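You operate a simulated robot arm through the tools that you are given. There is no shell and no other tool.

You run a simulated robot arm. Do the job below in one go: nothing can be reset, and whatever is moved stays where it is left.

TASK
Dry the wet purple block in the dryer, then switch it off.
Fine: stand it on a pad and turn it under the hood, where it stays.

Only the result counts: the job must be done as asked and must still hold three seconds after the hand-in. Knocking over, shifting, dropping, spilling or breaking anything else fails it.

THE ROBOT
A 6-joint arm with a two-finger gripper, fixed in place. Base frame: the origin is on the floor under the middle of its stand, x ahead of it, y to its left, z up; the work surface is at about z = 0.76. Units: m, degrees, N and s.
It reaches about 1.572 m from its shoulder. Its first joint turns from -166.0 to 166.0 degrees. Payload 2.45 kg.
Tool frame: the origin (TCP) lies between the finger pads and is the grasp point; the fingertips stand 0.02 m ahead of it; z points along the fingers, y is the line along which they close. The gripper opens to 0.14 m; its body begins 0.168 m behind the TCP.
Orientation is that of the tool frame in the base frame, as a unit quaternion [w, x, y, z]. With the fingers straight down and closing along the base's y, the tool's x points along the base's -x, its y along +y and its z along -z.

THE INTERFACE
- The arm moves only by the tool send_rows. Its argument "increments" is a list of rows, each an object of numbers (a shift or turn left out is 0, a gripper value left out holds the last): "tx", "ty", "tz": the shift along the tool's x, y, z in units of 500 mm (1.0 is 500 mm); "ax", "ay", "az": the turn, a rotation vector about the tool's x, y, z in units of 60 degrees (1.0 is 60 degrees); "grip": the finger opening in m, from 0 to 0.14. In form: [{"tx": .., "ty": .., "tz": .., "ax": .., "ay": .., "az": .., "grip": ..}, ...]. A call has 1 to 20 rows; each row is the pose to reach, as a shift and turn from the pose commanded when the call began, along the tool's axes at that moment. A call with a number of a shift or a turn outside -1 to 1 is refused whole. Rows are played at 5 a second. More than 0.05 m and 8.6 degrees between two rows, or a gripper value outside its range, and nothing of the call is played. A pose out of reach is approached as far as the arm can. The call stops where the force on the tool passes 90 N (or 10 N more than at its start, if that is more) or the arm is blocked; 0.2 s more then pass. The fingers move at their own pace (about 0.045 m/s each) and stop on an object; they squeeze with about 26 N. The grip force told is the motor's: it shows also when the fingers shut on nothing. Time passes only in rows, and 0.2 s behind the last, so rows that repeat a pose let the fingers close. The reply holds the time, the measured pose of the TCP, the force on the tool along the base axes, the opening and the grip force, in the units named above and with some noise, with the torque about the TCP (base axes, N m) and any sound that the robot's microphone picked up.
- Cameras (640 x 400 px; columns grow to the right, rows downward): "scene" is fixed at [0.3986, 0.5022, 1.5081]; the picture's right is [-0.68, -0.73, 0.00], its down [-0.39, 0.37, -0.84] and it looks along [0.62, -0.58, -0.54] (base axes); focal length 309 px, centre (320, 200). "wrist" rides on the gripper at [0.078, 0.011, -0.209] in the tool frame; the picture's right is [-0.14, 0.99, 0.00], its down [-0.92, -0.13, -0.37] and it looks along [-0.36, -0.05, 0.93] (tool axes); focal length 280 px, centre (320, 200). There is no depth. A picture from a camera that has moved, and an enlarged one, comes with that camera's place and axes in the base frame and with its lens.
- capture(camera): a new picture of that camera. It takes no simulated time.
- enlarge(camera, box): a new picture of the part [left, top, right, bottom] of that camera's present view, enlarged. It takes no simulated time.
- hand_in(): hands the job in; it is judged then, once.

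Nothing tells you positions but the pictures and the camera data. Unless the task says otherwise, let go and move clear before handing in.

The tools are called after "Call:" as name(argument=value, ...) on one line, values as JSON. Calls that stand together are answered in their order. send_rows: Moves the arm, as the interface text tells. Its arguments: {"type":"object","properties":{"increments":{"type":"array","items":{"type":"object","properties":{"tx":{"type":"number"},"ty":{"type":"number"},"tz":{"type":"number"},"ax":{"type":"number"},"ay":{"type":"number"},"az":{"type":"number"},"grip":{"type":"number"}}}}},"required":["increments"]} The other tools are called the same way: capture (camera) takes a picture; enlarge (camera, box) takes an enlarged picture of a part of a camera's view; hand_in () hands the job in.

At the start:

```text
t: 0.0
ee_pos: [0.6412, -0.0515, 1.1651]
tcp_rot: [0.0, 0.001, 1.0, 0.001]
contact_force: [0.6, -0.6, 0.5]
moment: [0.05, 0.0, 0.0]
grip_width: 0.14
finger_force: 0.1
```

scene: 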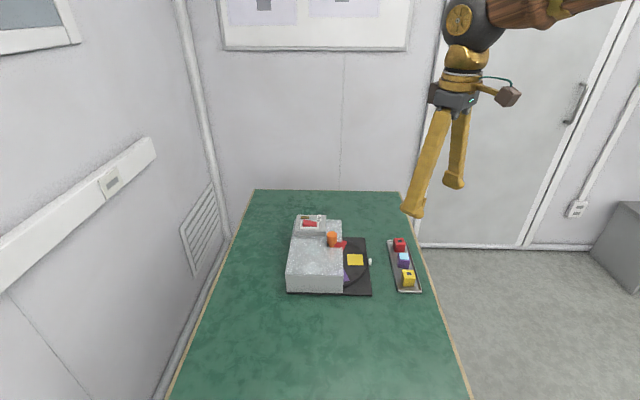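
wrist: 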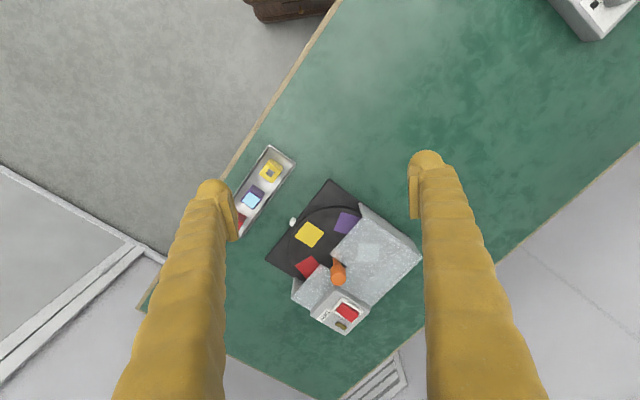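

I see a table with a dryer (a grey hood over a black turntable with coloured pads) and a tray holding three blocks (red, one with a light blue top, and yellow). I'll look closer before moving anything.

Call:
enlarge(camera="scene", box=[270, 200, 440, 306])

Call:
enlarge(camera="wrist", box=[220, 130, 440, 340])

Call:
enlarge(camera="scene", box=[380, 230, 430, 296])

Call:
enlarge(camera="scene", box=[285, 205, 375, 265])

```text
3.76 times, centred on (355, 253) of scene
camera zoom: at [0.3986, 0.5022, 1.5081], right [-0.68, -0.73, 0.0], down [-0.39, 0.37, -0.84], along [0.62, -0.58, -0.54], focal length 1165 px, centre (188, 0)
```

zoom: 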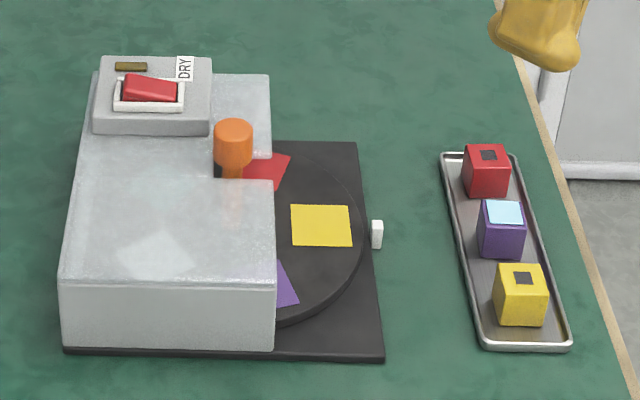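

```text
1.90 times, centred on (330, 235) of wrist
camera zoom: at [0.5634, -0.0411, 1.3742], right [0.14, 0.99, 0.0], down [0.92, -0.13, 0.37], along [0.36, -0.05, -0.93], focal length 534 px, centre (301, 133)
```

zoom: 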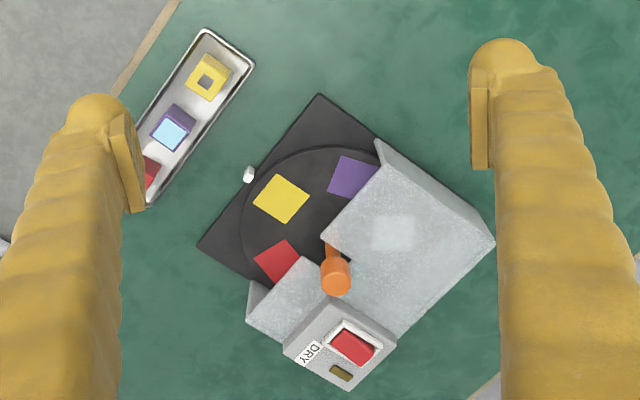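

```text
6.06 times, centred on (405, 263) of scene
camera zoom: at [0.3986, 0.5022, 1.5081], right [-0.68, -0.73, 0.0], down [-0.39, 0.37, -0.84], along [0.62, -0.58, -0.54], focal length 1875 px, centre (-195, -182)
```

zoom: 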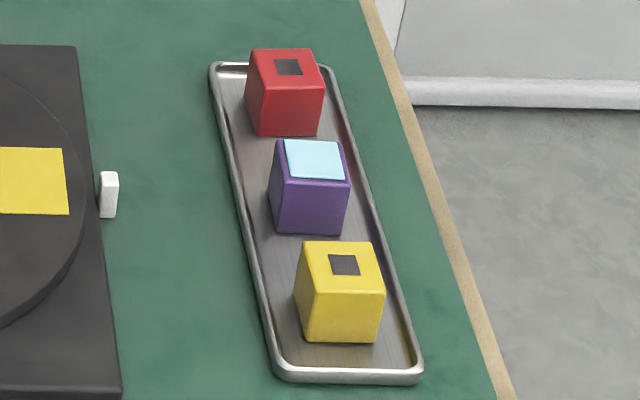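

```text
6.67 times, centred on (330, 235) of scene
camera zoom: at [0.3986, 0.5022, 1.5081], right [-0.68, -0.73, 0.0], down [-0.39, 0.37, -0.84], along [0.62, -0.58, -0.54], focal length 2062 px, centre (253, -33)
```

zoom: 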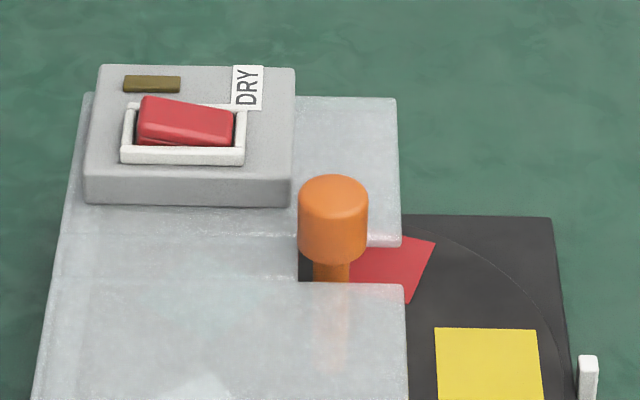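

The dryer has a turntable whose knob (orange) is at about (0.93, -0.05, 0.89). The purple block with the pale blue top is at about (0.764, -0.218), top z about 0.807. I'll bring the wrist camera closer to see the rocker, the pads and the block properly.

Call:
send_rows(increments=[{"tx": -0.065, "ty": -0.006, "tz": 0.055}, {"tx": -0.13, "ty": -0.012, "tz": 0.11}, {"tx": -0.195, "ty": -0.02, "tz": 0.165}, {"tx": -0.26, "ty": -0.026, "tz": 0.22}, {"tx": -0.325, "ty": -0.033, "tz": 0.275}, {"tx": -0.386, "ty": -0.04, "tz": 0.33}, {"tx": -0.386, "ty": -0.04, "tz": 0.33}])

```text
t: 1.6
ee_pos: [0.8347, -0.0697, 0.9999]
tcp_rot: [0.0, 0.0, 1.0, 0.0]
contact_force: [0.0, 0.7, -0.1]
moment: [0.0, 0.0, 0.01]
grip_width: 0.1399
finger_force: 0.1
```

The arm is now above the dryer, well clear of everything. I'll take pictures from here.

Call:
capture(camera="wrist")

Call:
capture(camera="scene")

```text
taken
camera wrist: at [0.7562, -0.0596, 1.2078], right [0.14, 0.99, 0.0], down [0.92, -0.13, 0.37], along [0.37, -0.05, -0.93], focal length 280 px, centre (320, 200)
```

wrist: 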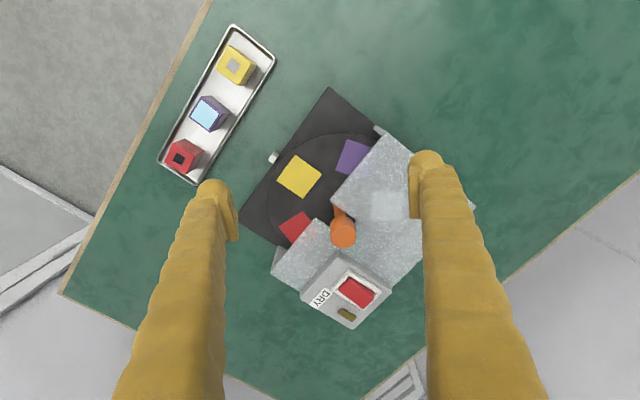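

```text
taken
```

scene: 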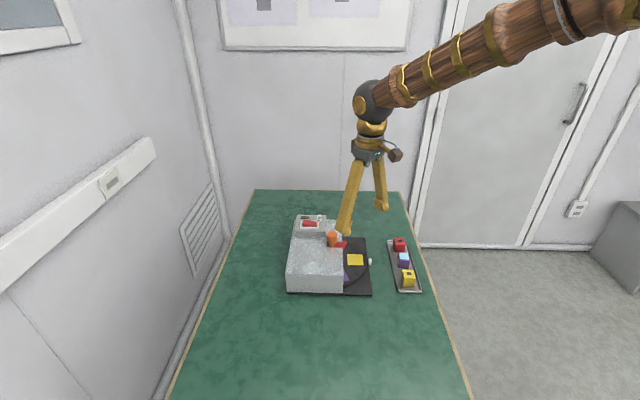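

Call:
enlarge(camera="wrist", box=[230, 80, 440, 211])

Call:
enlarge(camera="wrist", box=[260, 190, 420, 340])

Call:
enlarge(camera="wrist", box=[150, 20, 290, 190])

```text
3.05 times, centred on (335, 146) of wrist
camera zoom: at [0.7562, -0.0596, 1.2078], right [0.14, 0.99, 0.0], down [0.92, -0.13, 0.37], along [0.37, -0.05, -0.93], focal length 854 px, centre (274, 366)
```

zoom: 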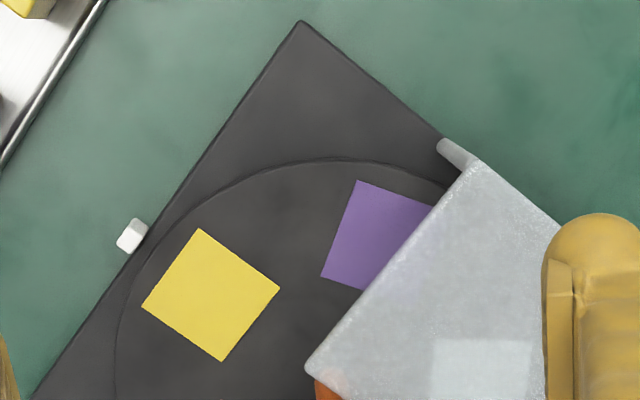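

```text
2.67 times, centred on (340, 265) of wrist
camera zoom: at [0.7562, -0.0596, 1.2078], right [0.14, 0.99, 0.0], down [0.92, -0.13, 0.37], along [0.37, -0.05, -0.93], focal length 748 px, centre (267, 27)
```

zoom: 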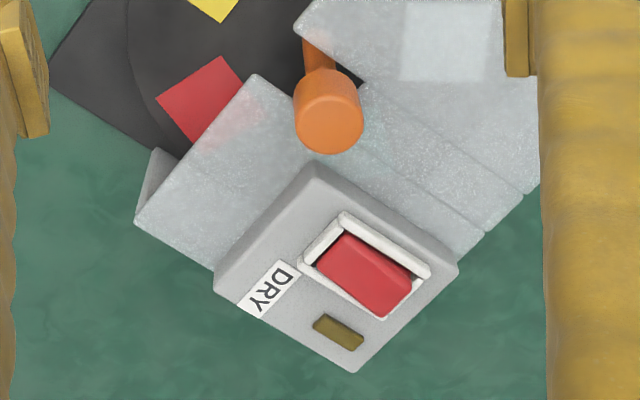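

```text
2.35 times, centred on (220, 105) of wrist
camera zoom: at [0.7562, -0.0596, 1.2078], right [0.14, 0.99, 0.0], down [0.92, -0.13, 0.37], along [0.37, -0.05, -0.93], focal length 660 px, centre (555, 424)
```

zoom: 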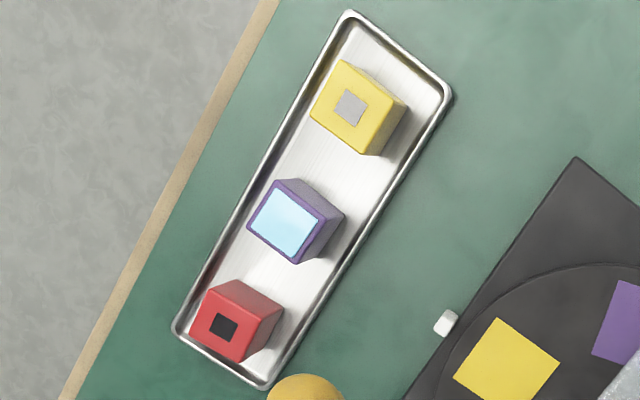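

The wrist view shows a turntable with five pads, apparently 72° apart. The yellow pad is fully exposed at about (0.881, -0.110). The hood front sits behind it, with a slot around the orange knob. I'll zoom in on the rocker, the knob slot and the marker before acting.

Call:
enlarge(camera="wrist", box=[300, 250, 396, 330])

Call:
enlarge(camera="scene", box=[290, 208, 342, 240])

Call:
enlarge(camera="wrist", box=[270, 180, 380, 260])

Call:
enlarge(camera="wrist", box=[185, 80, 245, 140])

```text
5.00 times, centred on (348, 290) of wrist
camera zoom: at [0.7562, -0.0596, 1.2078], right [0.14, 0.99, 0.0], down [0.92, -0.13, 0.37], along [0.37, -0.05, -0.93], focal length 1402 px, centre (180, -250)
```

zoom: 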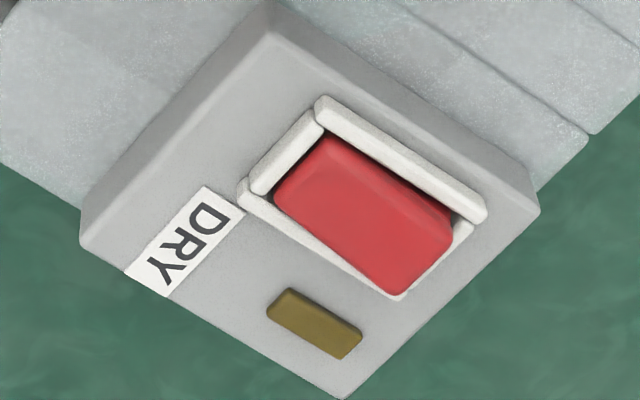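

```text
12.31 times, centred on (316, 224) of scene
camera zoom: at [0.3986, 0.5022, 1.5081], right [-0.68, -0.73, 0.0], down [-0.39, 0.37, -0.84], along [0.62, -0.58, -0.54], focal length 3808 px, centre (369, -95)
```

zoom: 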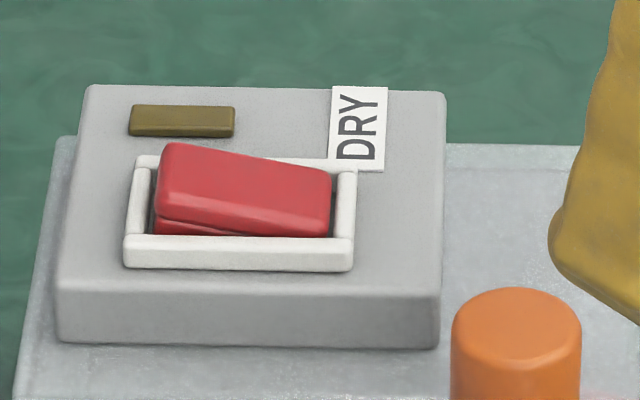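

```text
5.00 times, centred on (325, 220) of wrist
camera zoom: at [0.7562, -0.0596, 1.2078], right [0.14, 0.99, 0.0], down [0.92, -0.13, 0.37], along [0.37, -0.05, -0.93], focal length 1402 px, centre (295, 100)
```

zoom: 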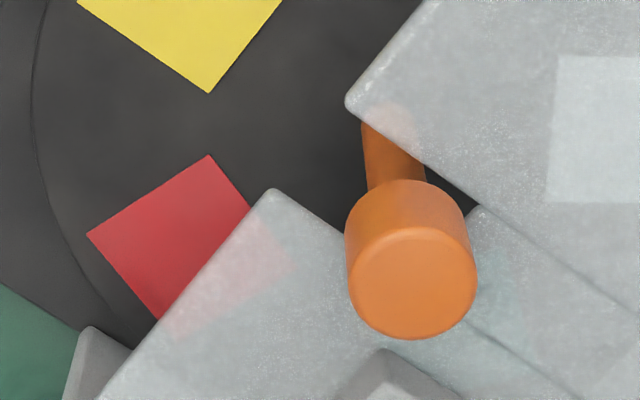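

```text
6.67 times, centred on (215, 110) of wrist
camera zoom: at [0.7562, -0.0596, 1.2078], right [0.14, 0.99, 0.0], down [0.92, -0.13, 0.37], along [0.37, -0.05, -0.93], focal length 1869 px, centre (1020, 800)
```

zoom: 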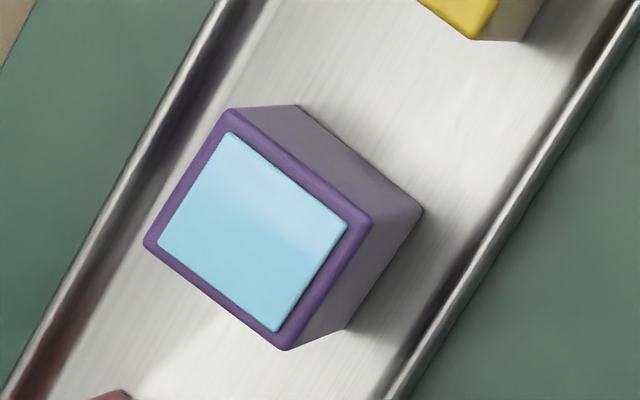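

The hood is slightly translucent and open at the front. The rocker's front (DRY) end is down, its back end is up and the lamp is dark. The purple block's faces line up with the tray, which lies at 45°. I'll turn the gripper 45° so it closes across the tray and move above the purple block.

Call:
send_rows(increments=[{"tx": 0.017, "ty": -0.037, "tz": 0.02, "az": 0.094}, {"tx": 0.034, "ty": -0.074, "tz": 0.04, "az": 0.188}, {"tx": 0.051, "ty": -0.111, "tz": 0.06, "az": 0.281}, {"tx": 0.068, "ty": -0.148, "tz": 0.08, "az": 0.375}, {"tx": 0.085, "ty": -0.185, "tz": 0.1, "az": 0.469}, {"tx": 0.102, "ty": -0.222, "tz": 0.12, "az": 0.563}, {"tx": 0.119, "ty": -0.259, "tz": 0.14, "az": 0.656}, {"tx": 0.1364, "ty": -0.295, "tz": 0.16, "az": 0.75}, {"tx": 0.1364, "ty": -0.295, "tz": 0.16, "az": 0.75, "grip": 0.1}, {"tx": 0.1364, "ty": -0.295, "tz": 0.16, "az": 0.75, "grip": 0.1}, {"tx": 0.1364, "ty": -0.295, "tz": 0.16, "az": 0.75, "grip": 0.1}])

Call:
capture(camera="wrist")

Call:
enlarge(camera="scene", box=[340, 190, 440, 300])

```text
t: 4.0
ee_pos: [0.7667, -0.2205, 0.9203]
tcp_rot: [0.001, 0.383, 0.924, -0.001]
contact_force: [-0.4, 0.0, -0.7]
moment: [0.0, 0.02, 0.01]
grip_width: 0.1
finger_force: 0.1
```

```text
taken
camera wrist: at [0.7191, -0.1568, 1.1296], right [0.8, 0.6, 0.0], down [0.56, -0.74, 0.37], along [0.22, -0.29, -0.93], focal length 280 px, centre (320, 200)
```

wrist: 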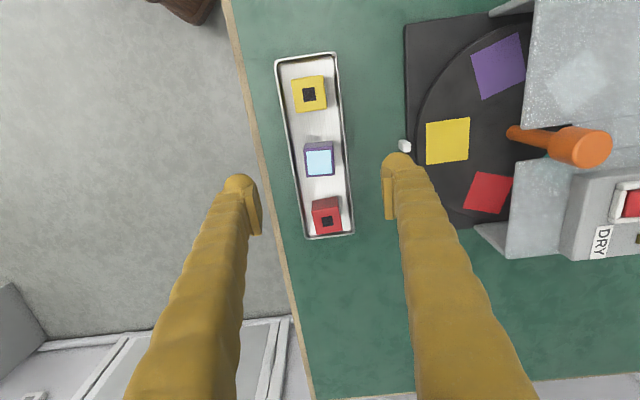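

```text
3.64 times, centred on (390, 245) of scene
camera zoom: at [0.3986, 0.5022, 1.5081], right [-0.68, -0.73, 0.0], down [-0.39, 0.37, -0.84], along [0.62, -0.58, -0.54], focal length 1125 px, centre (66, 36)
```

zoom: 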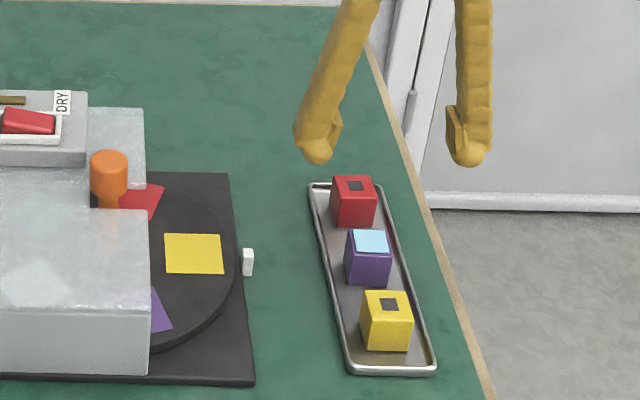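

Call:
enlarge(camera="wrist", box=[270, 120, 370, 220])

Call:
enlarge(camera="wrist", box=[400, 10, 640, 260])

Call:
enlarge(camera="scene", box=[385, 232, 425, 296])

```text
4.00 times, centred on (320, 170) of wrist
camera zoom: at [0.7191, -0.1568, 1.1296], right [0.8, 0.6, 0.0], down [0.56, -0.74, 0.37], along [0.22, -0.29, -0.93], focal length 1122 px, centre (320, 320)
```

zoom: 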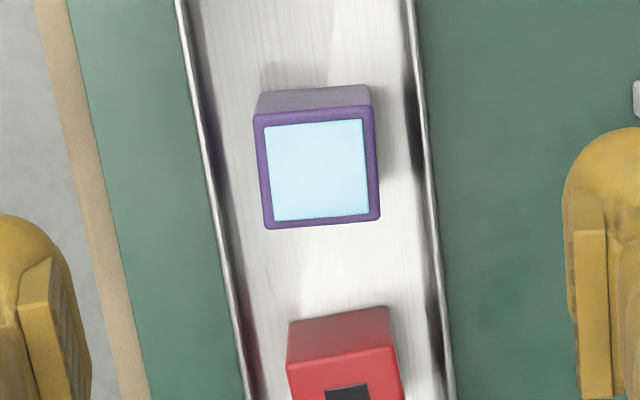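

```text
1.60 times, centred on (520, 135) of wrist
camera zoom: at [0.7191, -0.1568, 1.1296], right [0.8, 0.6, 0.0], down [0.56, -0.74, 0.37], along [0.22, -0.29, -0.93], focal length 449 px, centre (0, 304)
```

zoom: 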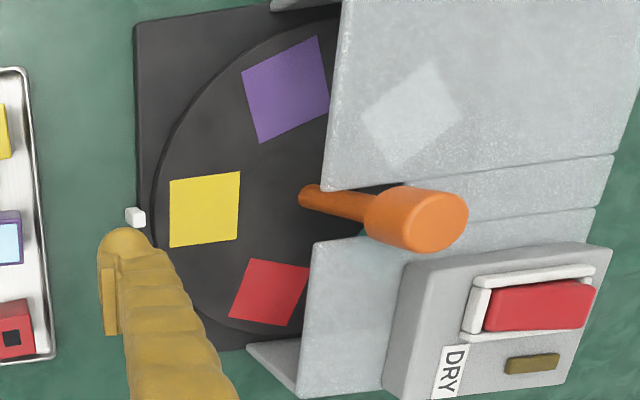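

```text
6.25 times, centred on (405, 264) of scene
camera zoom: at [0.3986, 0.5022, 1.5081], right [-0.68, -0.73, 0.0], down [-0.39, 0.37, -0.84], along [0.62, -0.58, -0.54], focal length 1934 px, centre (-211, -200)
```

zoom: 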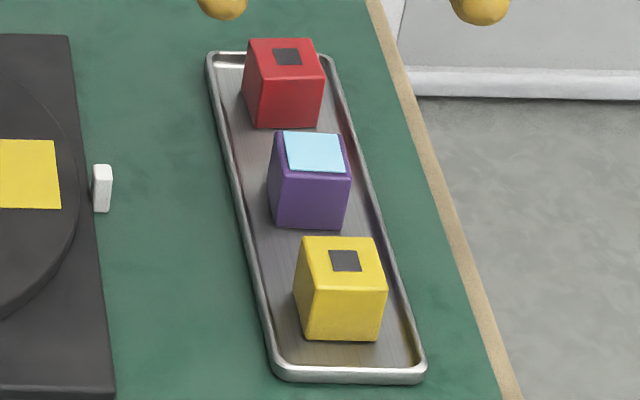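

The gripper is centred over the purple block, at about (0.767, -0.221) with its top near 0.803, and the tray rim is about 0.768. I'll descend so the fingertips stay just above the rim, then close.

Call:
send_rows(increments=[{"tz": 0.06}, {"tz": 0.12}, {"tz": 0.18}, {"tz": 0.22}, {"tz": 0.25}, {"tz": 0.25}])

Call:
enlarge(camera="scene", box=[350, 200, 450, 300])

Call:
capture(camera="wrist")

```text
t: 5.4
ee_pos: [0.765, -0.219, 0.7955]
tcp_rot: [0.0, 0.383, 0.924, -0.001]
contact_force: [-0.1, -0.5, 0.8]
moment: [0.0, -0.01, -0.01]
grip_width: 0.0999
finger_force: 0.1
```

```text
4.00 times, centred on (400, 250) of scene
camera zoom: at [0.3986, 0.5022, 1.5081], right [-0.68, -0.73, 0.0], down [-0.39, 0.37, -0.84], along [0.62, -0.58, -0.54], focal length 1238 px, centre (0, 0)
```

zoom: 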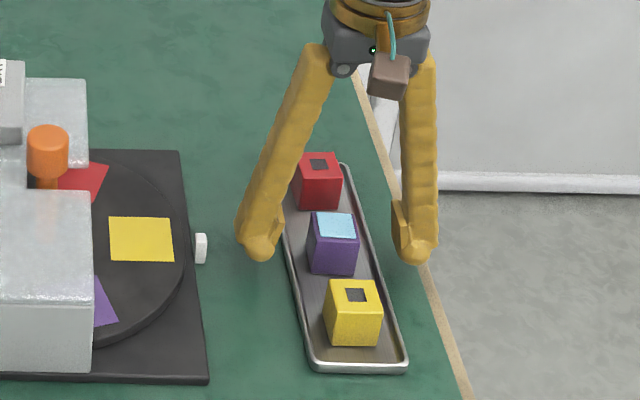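

```text
taken
camera wrist: at [0.7187, -0.1566, 1.0043], right [0.8, 0.6, 0.0], down [0.56, -0.74, 0.37], along [0.22, -0.29, -0.93], focal length 280 px, centre (320, 200)
```

wrist: 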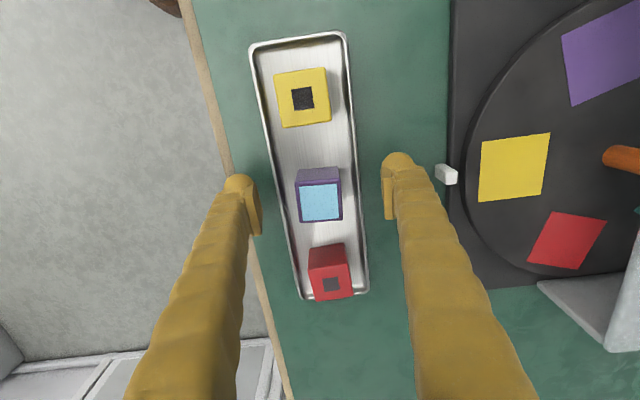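

The fingers straddle the purple block above the rim, clear of its neighbours. Closing now.

Call:
send_rows(increments=[{"grip": 0.02}, {"grip": 0.02}, {"grip": 0.02}, {"grip": 0.02}, {"grip": 0.02}, {"grip": 0.02}, {"grip": 0.02}])

Call:
capture(camera="wrist")

```text
t: 7.0
ee_pos: [0.7661, -0.2189, 0.7969]
tcp_rot: [0.0, 0.382, 0.924, 0.0]
contact_force: [-0.9, 0.1, -0.2]
moment: [0.01, 0.0, 0.0]
grip_width: 0.0349
finger_force: 26.3
```

```text
taken
camera wrist: at [0.7187, -0.1566, 1.0046], right [0.8, 0.6, 0.0], down [0.56, -0.74, 0.37], along [0.22, -0.29, -0.93], focal length 280 px, centre (320, 200)
```

wrist: 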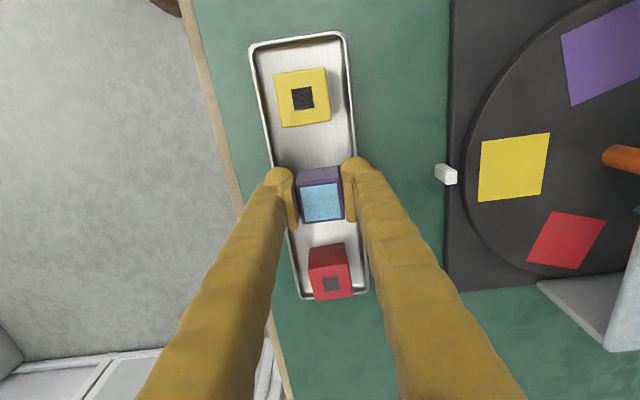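

The block is held (0.035 m wide, 26 N). I'll lift it straight up.

Call:
send_rows(increments=[{"tz": -0.02}, {"tz": -0.06}, {"tz": -0.12}, {"tz": -0.18}, {"tz": -0.24}, {"tz": -0.3}, {"tz": -0.3}])

Call:
capture(camera="wrist")

Call:
enlarge(camera="scene", box=[340, 180, 450, 300])

```text
t: 8.6
ee_pos: [0.7648, -0.2189, 0.9462]
tcp_rot: [0.0, 0.383, 0.924, 0.001]
contact_force: [0.1, -0.5, -1.1]
moment: [0.01, -0.01, 0.01]
grip_width: 0.0347
finger_force: 25.8
```

```text
taken
camera wrist: at [0.7183, -0.1571, 1.1549], right [0.8, 0.6, 0.0], down [0.56, -0.74, 0.37], along [0.22, -0.29, -0.93], focal length 280 px, centre (320, 200)
```

wrist: 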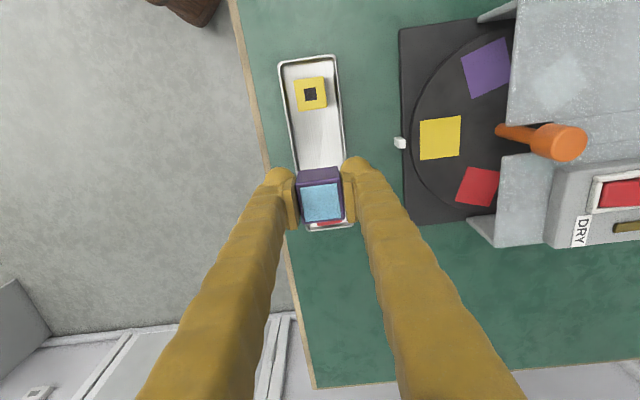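

```text
3.33 times, centred on (395, 240) of scene
camera zoom: at [0.3986, 0.5022, 1.5081], right [-0.68, -0.73, 0.0], down [-0.39, 0.37, -0.84], along [0.62, -0.58, -0.54], focal length 1031 px, centre (70, 67)
```

zoom: 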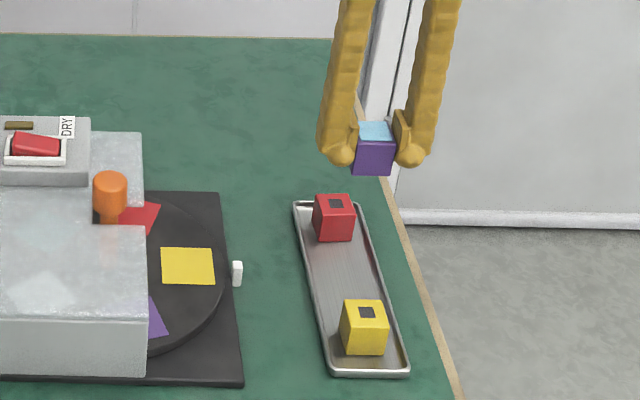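

The purple block is lifted cleanly, and the red and yellow blocks are still in the tray. I'll turn the wrist back 90° in two calls so the fingers close parallel to the hood front, and move over the yellow pad.

Call:
send_rows(increments=[{"az": -0.125}, {"az": -0.25}, {"az": -0.375}, {"az": -0.5}, {"az": -0.625}, {"az": -0.75}, {"az": -0.75}])

Call:
send_rows(increments=[{"tx": -0.033, "ty": 0.031, "az": -0.107}, {"tx": -0.066, "ty": 0.062, "az": -0.214}, {"tx": -0.099, "ty": 0.093, "az": -0.321}, {"tx": -0.132, "ty": 0.124, "az": -0.429}, {"tx": -0.165, "ty": 0.155, "az": -0.536}, {"tx": -0.198, "ty": 0.186, "az": -0.643}, {"tx": -0.23, "ty": 0.218, "az": -0.75}, {"tx": -0.23, "ty": 0.218, "az": -0.75}])

Call:
capture(camera="wrist")

Call:
capture(camera="scene")

```text
t: 10.2
ee_pos: [0.7658, -0.2191, 0.946]
tcp_rot: [0.0, -0.001, 1.0, 0.0]
contact_force: [0.1, 0.1, -2.3]
moment: [0.04, 0.02, 0.06]
grip_width: 0.0346
finger_force: 25.8
```

```text
t: 12.0
ee_pos: [0.881, -0.1094, 0.9434]
tcp_rot: [0.0, -0.384, 0.923, 0.0]
contact_force: [0.2, -0.3, -1.4]
moment: [0.0, 0.02, 0.01]
grip_width: 0.0345
finger_force: 26.3
```

```text
taken
camera wrist: at [0.8183, -0.1581, 1.1529], right [-0.6, 0.8, 0.0], down [0.74, 0.56, 0.37], along [0.29, 0.22, -0.93], focal length 280 px, centre (320, 200)
```

wrist: 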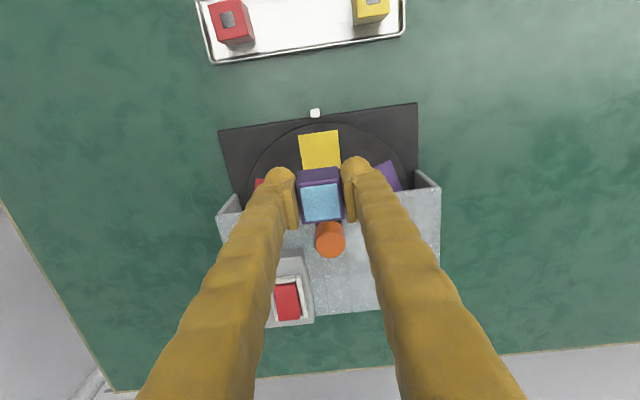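

```text
taken
```

scene: 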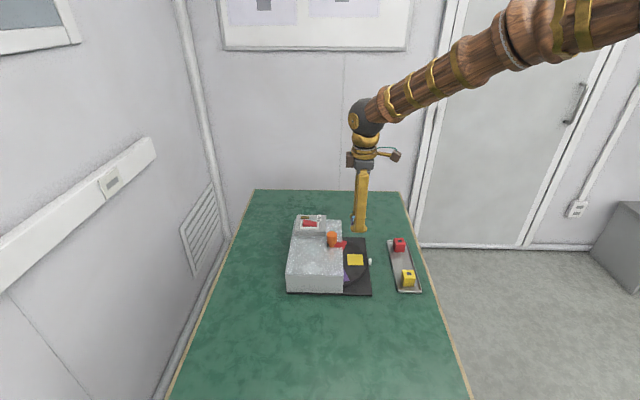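

Call:
enlarge(camera="wrist", box=[240, 95, 420, 275])

Call:
enlarge(camera="scene", box=[310, 200, 410, 300])

```text
2.22 times, centred on (330, 185) of wrist
camera zoom: at [0.8183, -0.1581, 1.1529], right [-0.6, 0.8, 0.0], down [0.74, 0.56, 0.37], along [0.29, 0.22, -0.93], focal length 623 px, centre (298, 233)
```

zoom: 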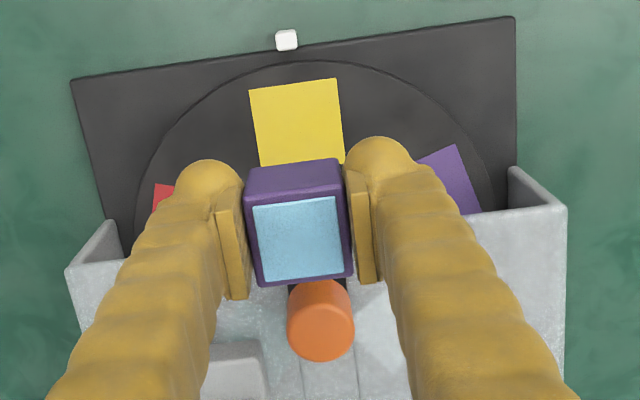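

```text
4.00 times, centred on (360, 250) of scene
camera zoom: at [0.3986, 0.5022, 1.5081], right [-0.68, -0.73, 0.0], down [-0.39, 0.37, -0.84], along [0.62, -0.58, -0.54], focal length 1238 px, centre (160, 0)
```

zoom: 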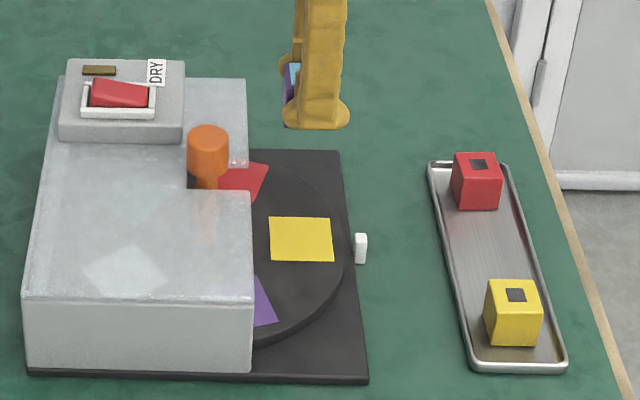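

The block hangs over the yellow pad and lines up with it. The pad centre is confirmed at (0.881, -0.110) and the knob axis at about (0.936, -0.054). I'll lower to just above the pad.

Call:
send_rows(increments=[{"tx": 0.003, "tz": 0.06}, {"tx": 0.006, "tz": 0.12}, {"tx": 0.006, "tz": 0.18}, {"tx": 0.006, "tz": 0.22}, {"tx": 0.006, "tz": 0.244}, {"tx": 0.006, "tz": 0.244}])

Call:
capture(camera="wrist")

Call:
enlarge(camera="scene", box=[320, 220, 390, 290])

```text
t: 13.4
ee_pos: [0.8786, -0.1122, 0.8229]
tcp_rot: [0.001, -0.382, 0.924, -0.001]
contact_force: [0.0, -0.4, -0.3]
moment: [0.02, 0.01, 0.01]
grip_width: 0.0347
finger_force: 25.8
```

```text
taken
camera wrist: at [0.8156, -0.1604, 1.0316], right [-0.6, 0.8, 0.0], down [0.74, 0.56, 0.37], along [0.29, 0.22, -0.93], focal length 280 px, centre (320, 200)
```

wrist: 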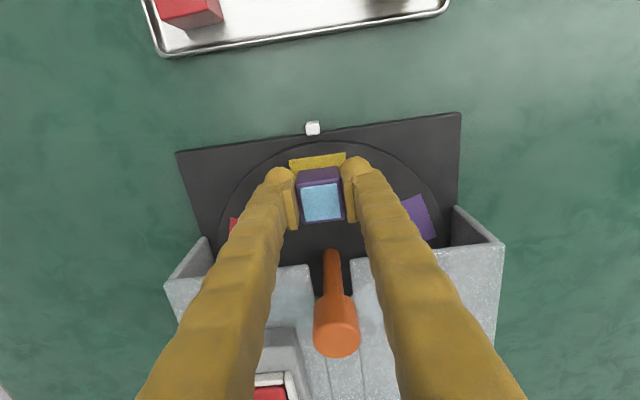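

```text
5.71 times, centred on (355, 255) of scene
camera zoom: at [0.3986, 0.5022, 1.5081], right [-0.68, -0.73, 0.0], down [-0.39, 0.37, -0.84], along [0.62, -0.58, -0.54], focal length 1768 px, centre (120, -114)
```

zoom: 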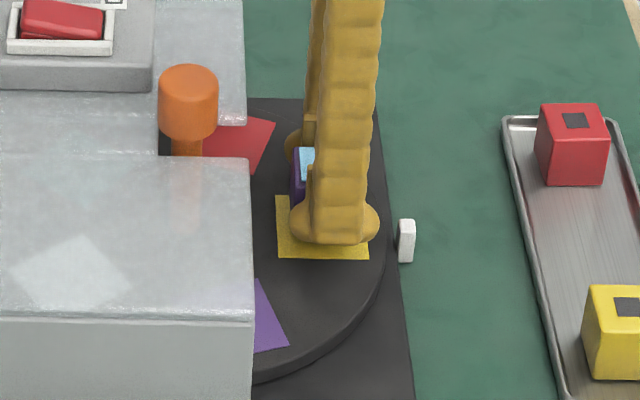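

The block is about 1 cm above the yellow pad and well inside it. I'll lower it in small steps, watching the force.

Call:
send_rows(increments=[{"tz": 0.006}, {"tz": 0.012}, {"tz": 0.012}])

Call:
send_rows(increments=[{"tz": 0.003}, {"tz": 0.003}])

Call:
send_rows(increments=[{"tz": 0.003}, {"tz": 0.003}])

```text
t: 14.2
ee_pos: [0.8789, -0.1118, 0.8179]
tcp_rot: [-0.001, -0.383, 0.924, 0.0]
contact_force: [-0.4, 0.5, -0.8]
moment: [0.02, 0.04, -0.02]
grip_width: 0.0346
finger_force: 25.9
```

```text
t: 14.8
ee_pos: [0.878, -0.1124, 0.8164]
tcp_rot: [0.0, -0.383, 0.924, 0.0]
contact_force: [0.1, 0.3, -0.5]
moment: [-0.01, 0.02, 0.0]
grip_width: 0.0348
finger_force: 25.9
```

```text
t: 15.4
ee_pos: [0.8785, -0.1122, 0.815]
tcp_rot: [0.0, -0.383, 0.924, 0.0]
contact_force: [-0.4, -1.0, -0.4]
moment: [-0.01, 0.02, 0.0]
grip_width: 0.0348
finger_force: 25.5
```

No contact yet at z = 0.815. I'll continue in 1.5 mm steps.

Call:
send_rows(increments=[{"tz": 0.003}, {"tz": 0.003}])

Call:
send_rows(increments=[{"tz": 0.003}, {"tz": 0.003}])

Call:
enlarge(camera="scene", box=[340, 230, 380, 270])

```text
t: 16.0
ee_pos: [0.8779, -0.1122, 0.8147]
tcp_rot: [0.001, -0.383, 0.924, 0.0]
contact_force: [-1.8, -1.6, 5.9]
moment: [0.01, 0.02, -0.02]
grip_width: 0.0348
finger_force: 26.0
```

```text
t: 16.6
ee_pos: [0.8783, -0.1115, 0.8128]
tcp_rot: [0.0, -0.383, 0.924, -0.001]
contact_force: [0.6, -0.7, 21.4]
moment: [0.04, -0.05, -0.06]
grip_width: 0.0349
finger_force: 26.1
```

```text
10.00 times, centred on (360, 250) of scene
camera zoom: at [0.3986, 0.5022, 1.5081], right [-0.68, -0.73, 0.0], down [-0.39, 0.37, -0.84], along [0.62, -0.58, -0.54], focal length 3094 px, centre (-80, -300)
```

zoom: 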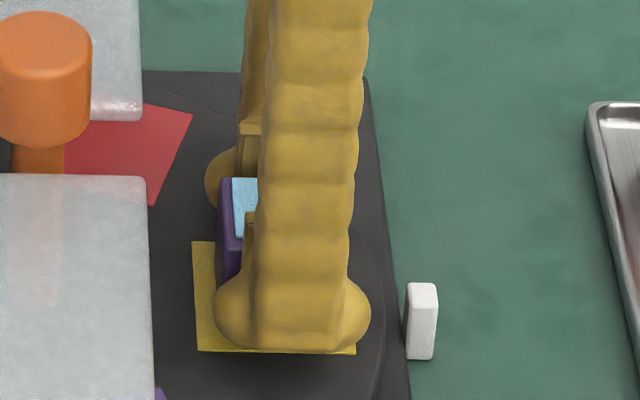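

The block is on the pad (21 N upward). I'll ease off about 1 mm and open the fingers, staying clear of the hood.

Call:
send_rows(increments=[{"tz": -0.0024}, {"tz": -0.0024, "grip": 0.07}, {"tz": -0.0024, "grip": 0.07}, {"tz": -0.0024, "grip": 0.07}, {"tz": -0.0024, "grip": 0.07}])

Call:
capture(camera="wrist")

```text
t: 17.8
ee_pos: [0.8777, -0.1121, 0.8123]
tcp_rot: [0.0, -0.383, 0.924, 0.0]
contact_force: [-0.7, -0.3, -0.5]
moment: [0.0, -0.02, 0.02]
grip_width: 0.0701
finger_force: 0.1
```

```text
taken
camera wrist: at [0.8159, -0.1602, 1.0213], right [-0.6, 0.8, 0.0], down [0.74, 0.56, 0.37], along [0.29, 0.22, -0.93], focal length 280 px, centre (320, 200)
```

wrist: 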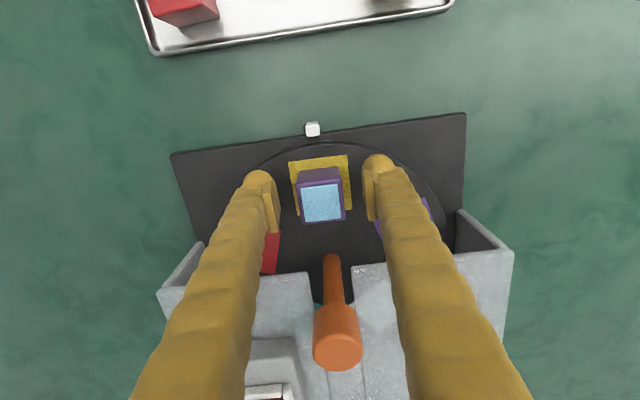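

The block is released and standing on the yellow pad. I'll rise clear and check it.

Call:
send_rows(increments=[{"tz": -0.03}, {"tz": -0.08}, {"tz": -0.15}, {"tz": -0.22}, {"tz": -0.29}, {"tz": -0.34}, {"tz": -0.34}])

Call:
capture(camera="wrist")

Call:
enlarge(camera="scene", box=[280, 200, 440, 300])

```text
t: 19.4
ee_pos: [0.8774, -0.11, 0.9827]
tcp_rot: [0.0, -0.383, 0.924, 0.0]
contact_force: [0.0, 0.5, -0.4]
moment: [0.01, 0.01, -0.01]
grip_width: 0.07
finger_force: 0.1
```

```text
taken
camera wrist: at [0.8152, -0.1586, 1.1914], right [-0.6, 0.8, 0.0], down [0.74, 0.56, 0.37], along [0.29, 0.22, -0.93], focal length 280 px, centre (320, 200)
```

wrist: 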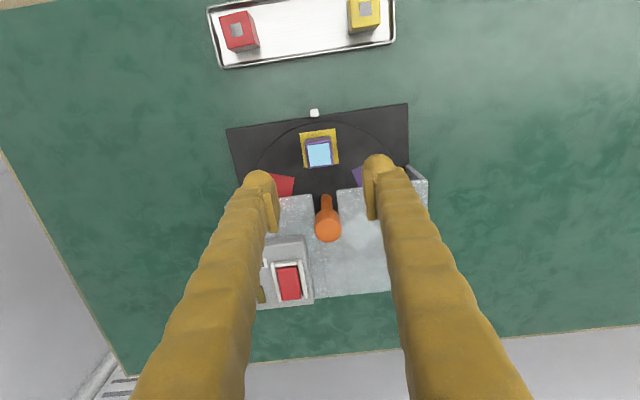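

```text
4.00 times, centred on (360, 250) of scene
camera zoom: at [0.3986, 0.5022, 1.5081], right [-0.68, -0.73, 0.0], down [-0.39, 0.37, -0.84], along [0.62, -0.58, -0.54], focal length 1238 px, centre (160, 0)
```

zoom: 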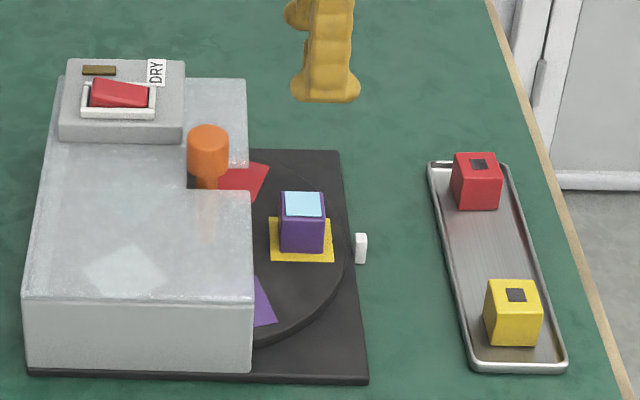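

The block stands centred on the yellow pad. Next I need the knob position more precisely.

Call:
enlarge(camera="wrist", box=[280, 180, 380, 260])

Call:
enlarge(camera="scene", box=[310, 220, 350, 260])

```text
5.00 times, centred on (330, 220) of wrist
camera zoom: at [0.8152, -0.1586, 1.1914], right [-0.6, 0.8, 0.0], down [0.74, 0.56, 0.37], along [0.29, 0.22, -0.93], focal length 1402 px, centre (270, 100)
```

zoom: 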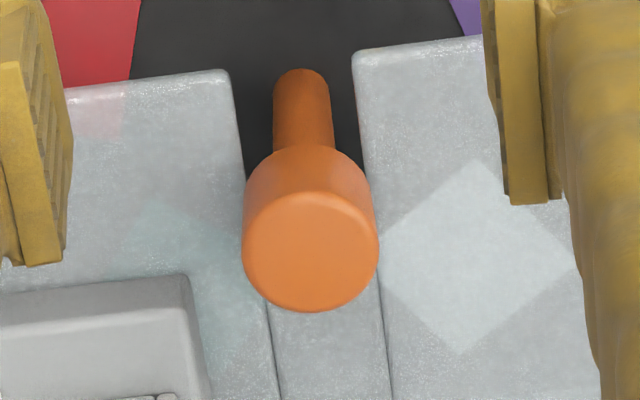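

```text
10.00 times, centred on (330, 240) of scene
camera zoom: at [0.3986, 0.5022, 1.5081], right [-0.68, -0.73, 0.0], down [-0.39, 0.37, -0.84], along [0.62, -0.58, -0.54], focal length 3094 px, centre (220, -200)
```

zoom: 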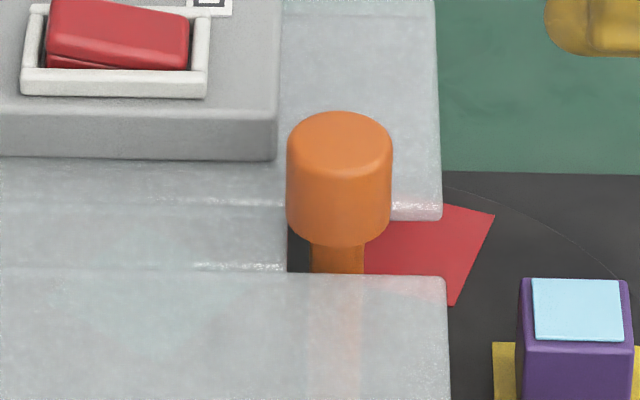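

The knob axis is at about (0.9375, -0.0545), diameter 0.033, spanning z from about 0.861 to 0.887. The hood top is 0.850 and the switch box top 0.872. I'll move above the knob with the fingers parallel to the hood front, which keeps them clear of the switch box.

Call:
send_rows(increments=[{"tx": -0.06}, {"tx": -0.12}, {"tx": -0.1644, "ty": -0.001}, {"tx": -0.1644, "ty": -0.001, "tz": 0.06}, {"tx": -0.1644, "ty": -0.001, "tz": 0.1}, {"tx": -0.1644, "ty": -0.001, "tz": 0.1}])

Call:
capture(camera="wrist")

Call:
enlarge(camera="scene", box=[280, 190, 400, 290])

```text
t: 20.8
ee_pos: [0.9379, -0.0537, 0.9323]
tcp_rot: [0.0, -0.382, 0.924, -0.001]
contact_force: [0.3, -0.4, 0.5]
moment: [-0.02, 0.02, -0.01]
grip_width: 0.0702
finger_force: 0.0
```

```text
taken
camera wrist: at [0.875, -0.1012, 1.1411], right [-0.6, 0.8, 0.0], down [0.74, 0.56, 0.37], along [0.29, 0.22, -0.93], focal length 280 px, centre (320, 200)
```

wrist: 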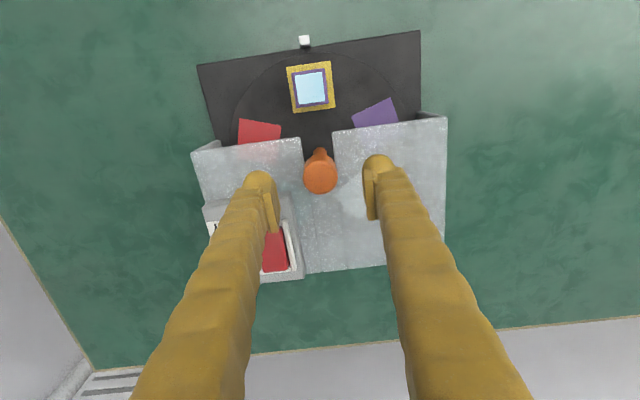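

```text
4.00 times, centred on (340, 240) of scene
camera zoom: at [0.3986, 0.5022, 1.5081], right [-0.68, -0.73, 0.0], down [-0.39, 0.37, -0.84], along [0.62, -0.58, -0.54], focal length 1238 px, centre (240, 40)
```

zoom: 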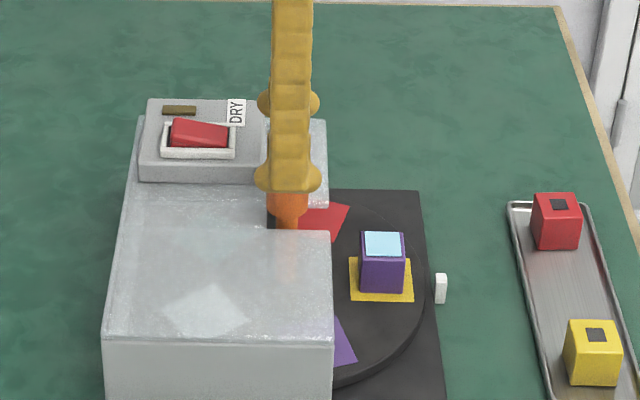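

The gripper is over the knob axis. The fingertips are wider than I first assumed (about ±0.026 m), so I'll use strokes that start 15° further round. That keeps them clear of the switch box corner. I'll turn 15°, then descend so the tips end at about z = 0.870.

Call:
send_rows(increments=[{"az": 0.125}, {"az": 0.25}, {"az": 0.25, "tz": 0.03}, {"az": 0.25, "tz": 0.06}, {"az": 0.25, "tz": 0.0846}, {"az": 0.25, "tz": 0.0846}])

Call:
capture(camera="wrist")

Call:
enlarge(camera="scene", box=[290, 195, 380, 270])

```text
t: 22.2
ee_pos: [0.9379, -0.0527, 0.8913]
tcp_rot: [0.0, -0.26, 0.966, 0.0]
contact_force: [1.1, -0.1, -0.5]
moment: [0.0, 0.01, 0.01]
grip_width: 0.0703
finger_force: 0.0
```

```text
taken
camera wrist: at [0.8648, -0.0843, 1.0988], right [-0.38, 0.93, 0.0], down [0.86, 0.35, 0.37], along [0.34, 0.14, -0.93], focal length 280 px, centre (320, 200)
```

wrist: 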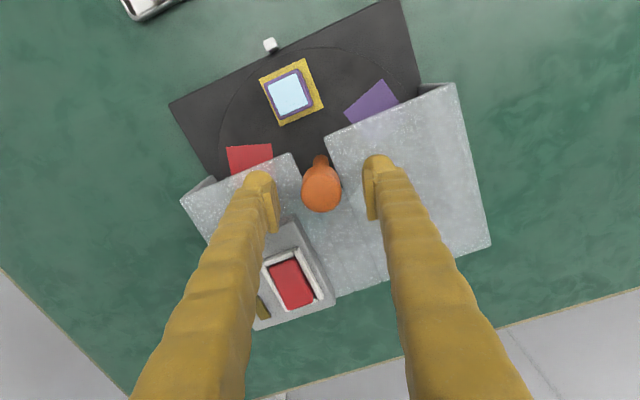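

```text
5.33 times, centred on (335, 232) of scene
camera zoom: at [0.3986, 0.5022, 1.5081], right [-0.68, -0.73, 0.0], down [-0.39, 0.37, -0.84], along [0.62, -0.58, -0.54], focal length 1650 px, centre (240, 27)
```

zoom: 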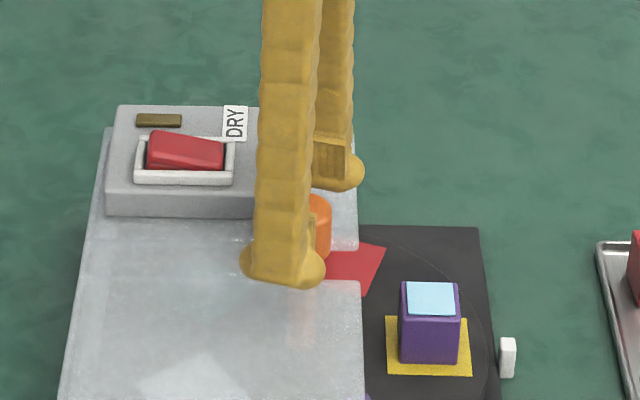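

The fingers straddle the knob with no contact force, and the box is clear. Closing on the knob now.

Call:
send_rows(increments=[{"grip": 0.02}, {"grip": 0.02}, {"grip": 0.02}, {"grip": 0.02}, {"grip": 0.02}])

Call:
capture(camera="wrist")

```text
t: 23.4
ee_pos: [0.9366, -0.0531, 0.8915]
tcp_rot: [0.0, -0.259, 0.966, 0.0]
contact_force: [-11.7, 15.0, 1.4]
moment: [0.16, 0.12, 0.02]
grip_width: 0.0328
finger_force: 45.2
```

```text
taken
camera wrist: at [0.8645, -0.0836, 1.0988], right [-0.38, 0.93, 0.0], down [0.86, 0.35, 0.37], along [0.34, 0.14, -0.93], focal length 280 px, centre (320, 200)
```

wrist: 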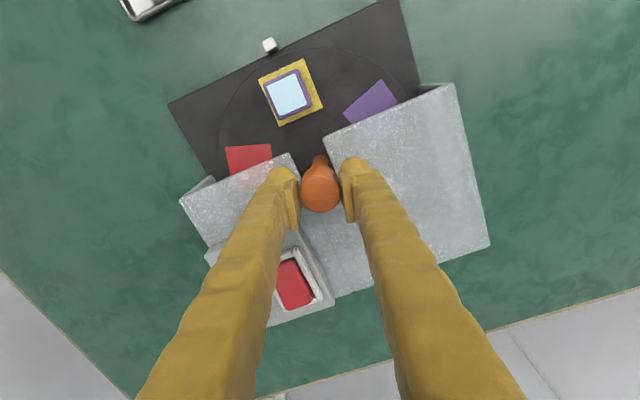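

The grip is on the knob (0.033 m), with about 19 N of side force along the closing line, so the gripper is about 2 mm off-centre. I'll shift it along the tool's +y to relieve that.

Call:
send_rows(increments=[{"ty": 0.0036}, {"ty": 0.0036}])

```text
t: 24.0
ee_pos: [0.9369, -0.0527, 0.8909]
tcp_rot: [0.0, -0.259, 0.966, 0.0]
contact_force: [5.6, -9.1, -8.0]
moment: [-0.15, -0.06, 0.01]
grip_width: 0.0324
finger_force: 44.9
```

Call:
send_rows(increments=[{"ty": -0.0013}, {"ty": -0.0013}])

```text
t: 24.6
ee_pos: [0.936, -0.0532, 0.8907]
tcp_rot: [0.001, -0.259, 0.966, 0.0]
contact_force: [0.2, -6.2, -6.6]
moment: [-0.05, 0.02, -0.02]
grip_width: 0.0325
finger_force: 44.7
```

The side force is now small. I'll turn the knob 15° and check that the table follows.

Call:
send_rows(increments=[{"az": 0.06}, {"az": 0.12}, {"az": 0.18}, {"az": 0.25}, {"az": 0.25}])

Call:
capture(camera="wrist")

Call:
enlarge(camera="scene", box=[280, 200, 400, 300])

```text
t: 25.8
ee_pos: [0.9386, -0.0538, 0.8915]
tcp_rot: [0.0, -0.13, 0.992, 0.0]
contact_force: [5.4, -2.5, -2.0]
moment: [-0.05, -0.05, 0.0]
grip_width: 0.0327
finger_force: 44.9
```

```text
taken
camera wrist: at [0.8592, -0.0634, 1.099], right [-0.12, 0.99, 0.0], down [0.92, 0.11, 0.37], along [0.37, 0.05, -0.93], focal length 280 px, centre (320, 200)
```

wrist: 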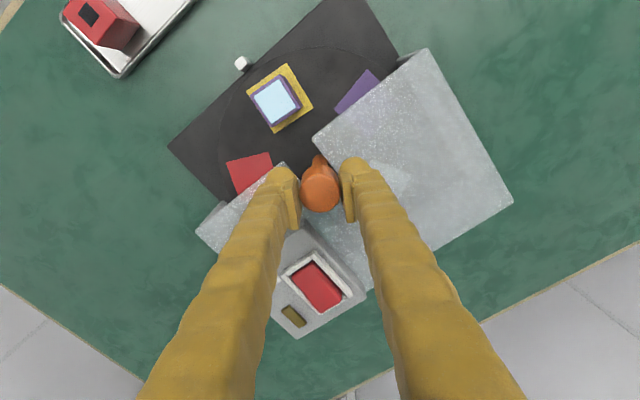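

```text
4.00 times, centred on (340, 250) of scene
camera zoom: at [0.3986, 0.5022, 1.5081], right [-0.68, -0.73, 0.0], down [-0.39, 0.37, -0.84], along [0.62, -0.58, -0.54], focal length 1238 px, centre (240, 0)
```

zoom: 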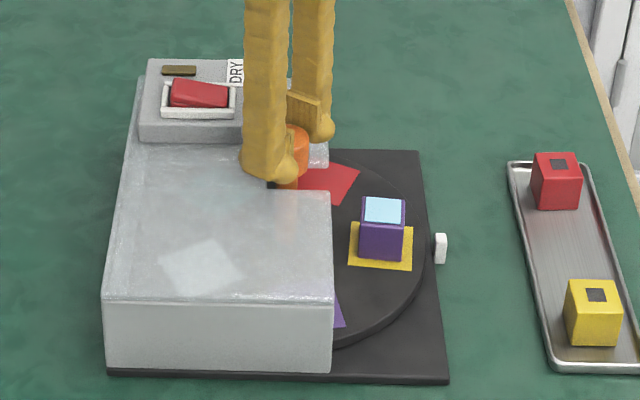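

Call:
enlarge(camera="wrist", box=[210, 40, 350, 200])

Call:
enlarge(camera="scene", box=[335, 230, 385, 290])

```text
2.50 times, centred on (280, 120) of wrist
camera zoom: at [0.8592, -0.0634, 1.099], right [-0.12, 0.99, 0.0], down [0.92, 0.11, 0.37], along [0.37, 0.05, -0.93], focal length 701 px, centre (420, 400)
```

zoom: 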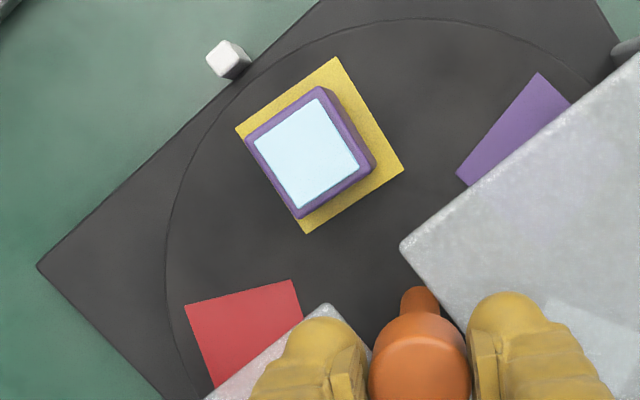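

```text
6.67 times, centred on (360, 260) of scene
camera zoom: at [0.3986, 0.5022, 1.5081], right [-0.68, -0.73, 0.0], down [-0.39, 0.37, -0.84], along [0.62, -0.58, -0.54], focal length 2062 px, centre (53, -200)
```

zoom: 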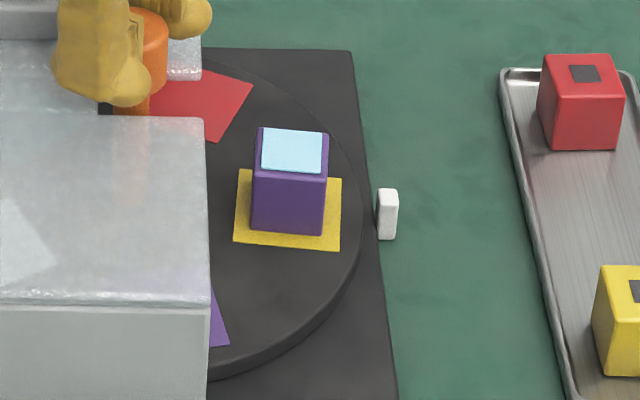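

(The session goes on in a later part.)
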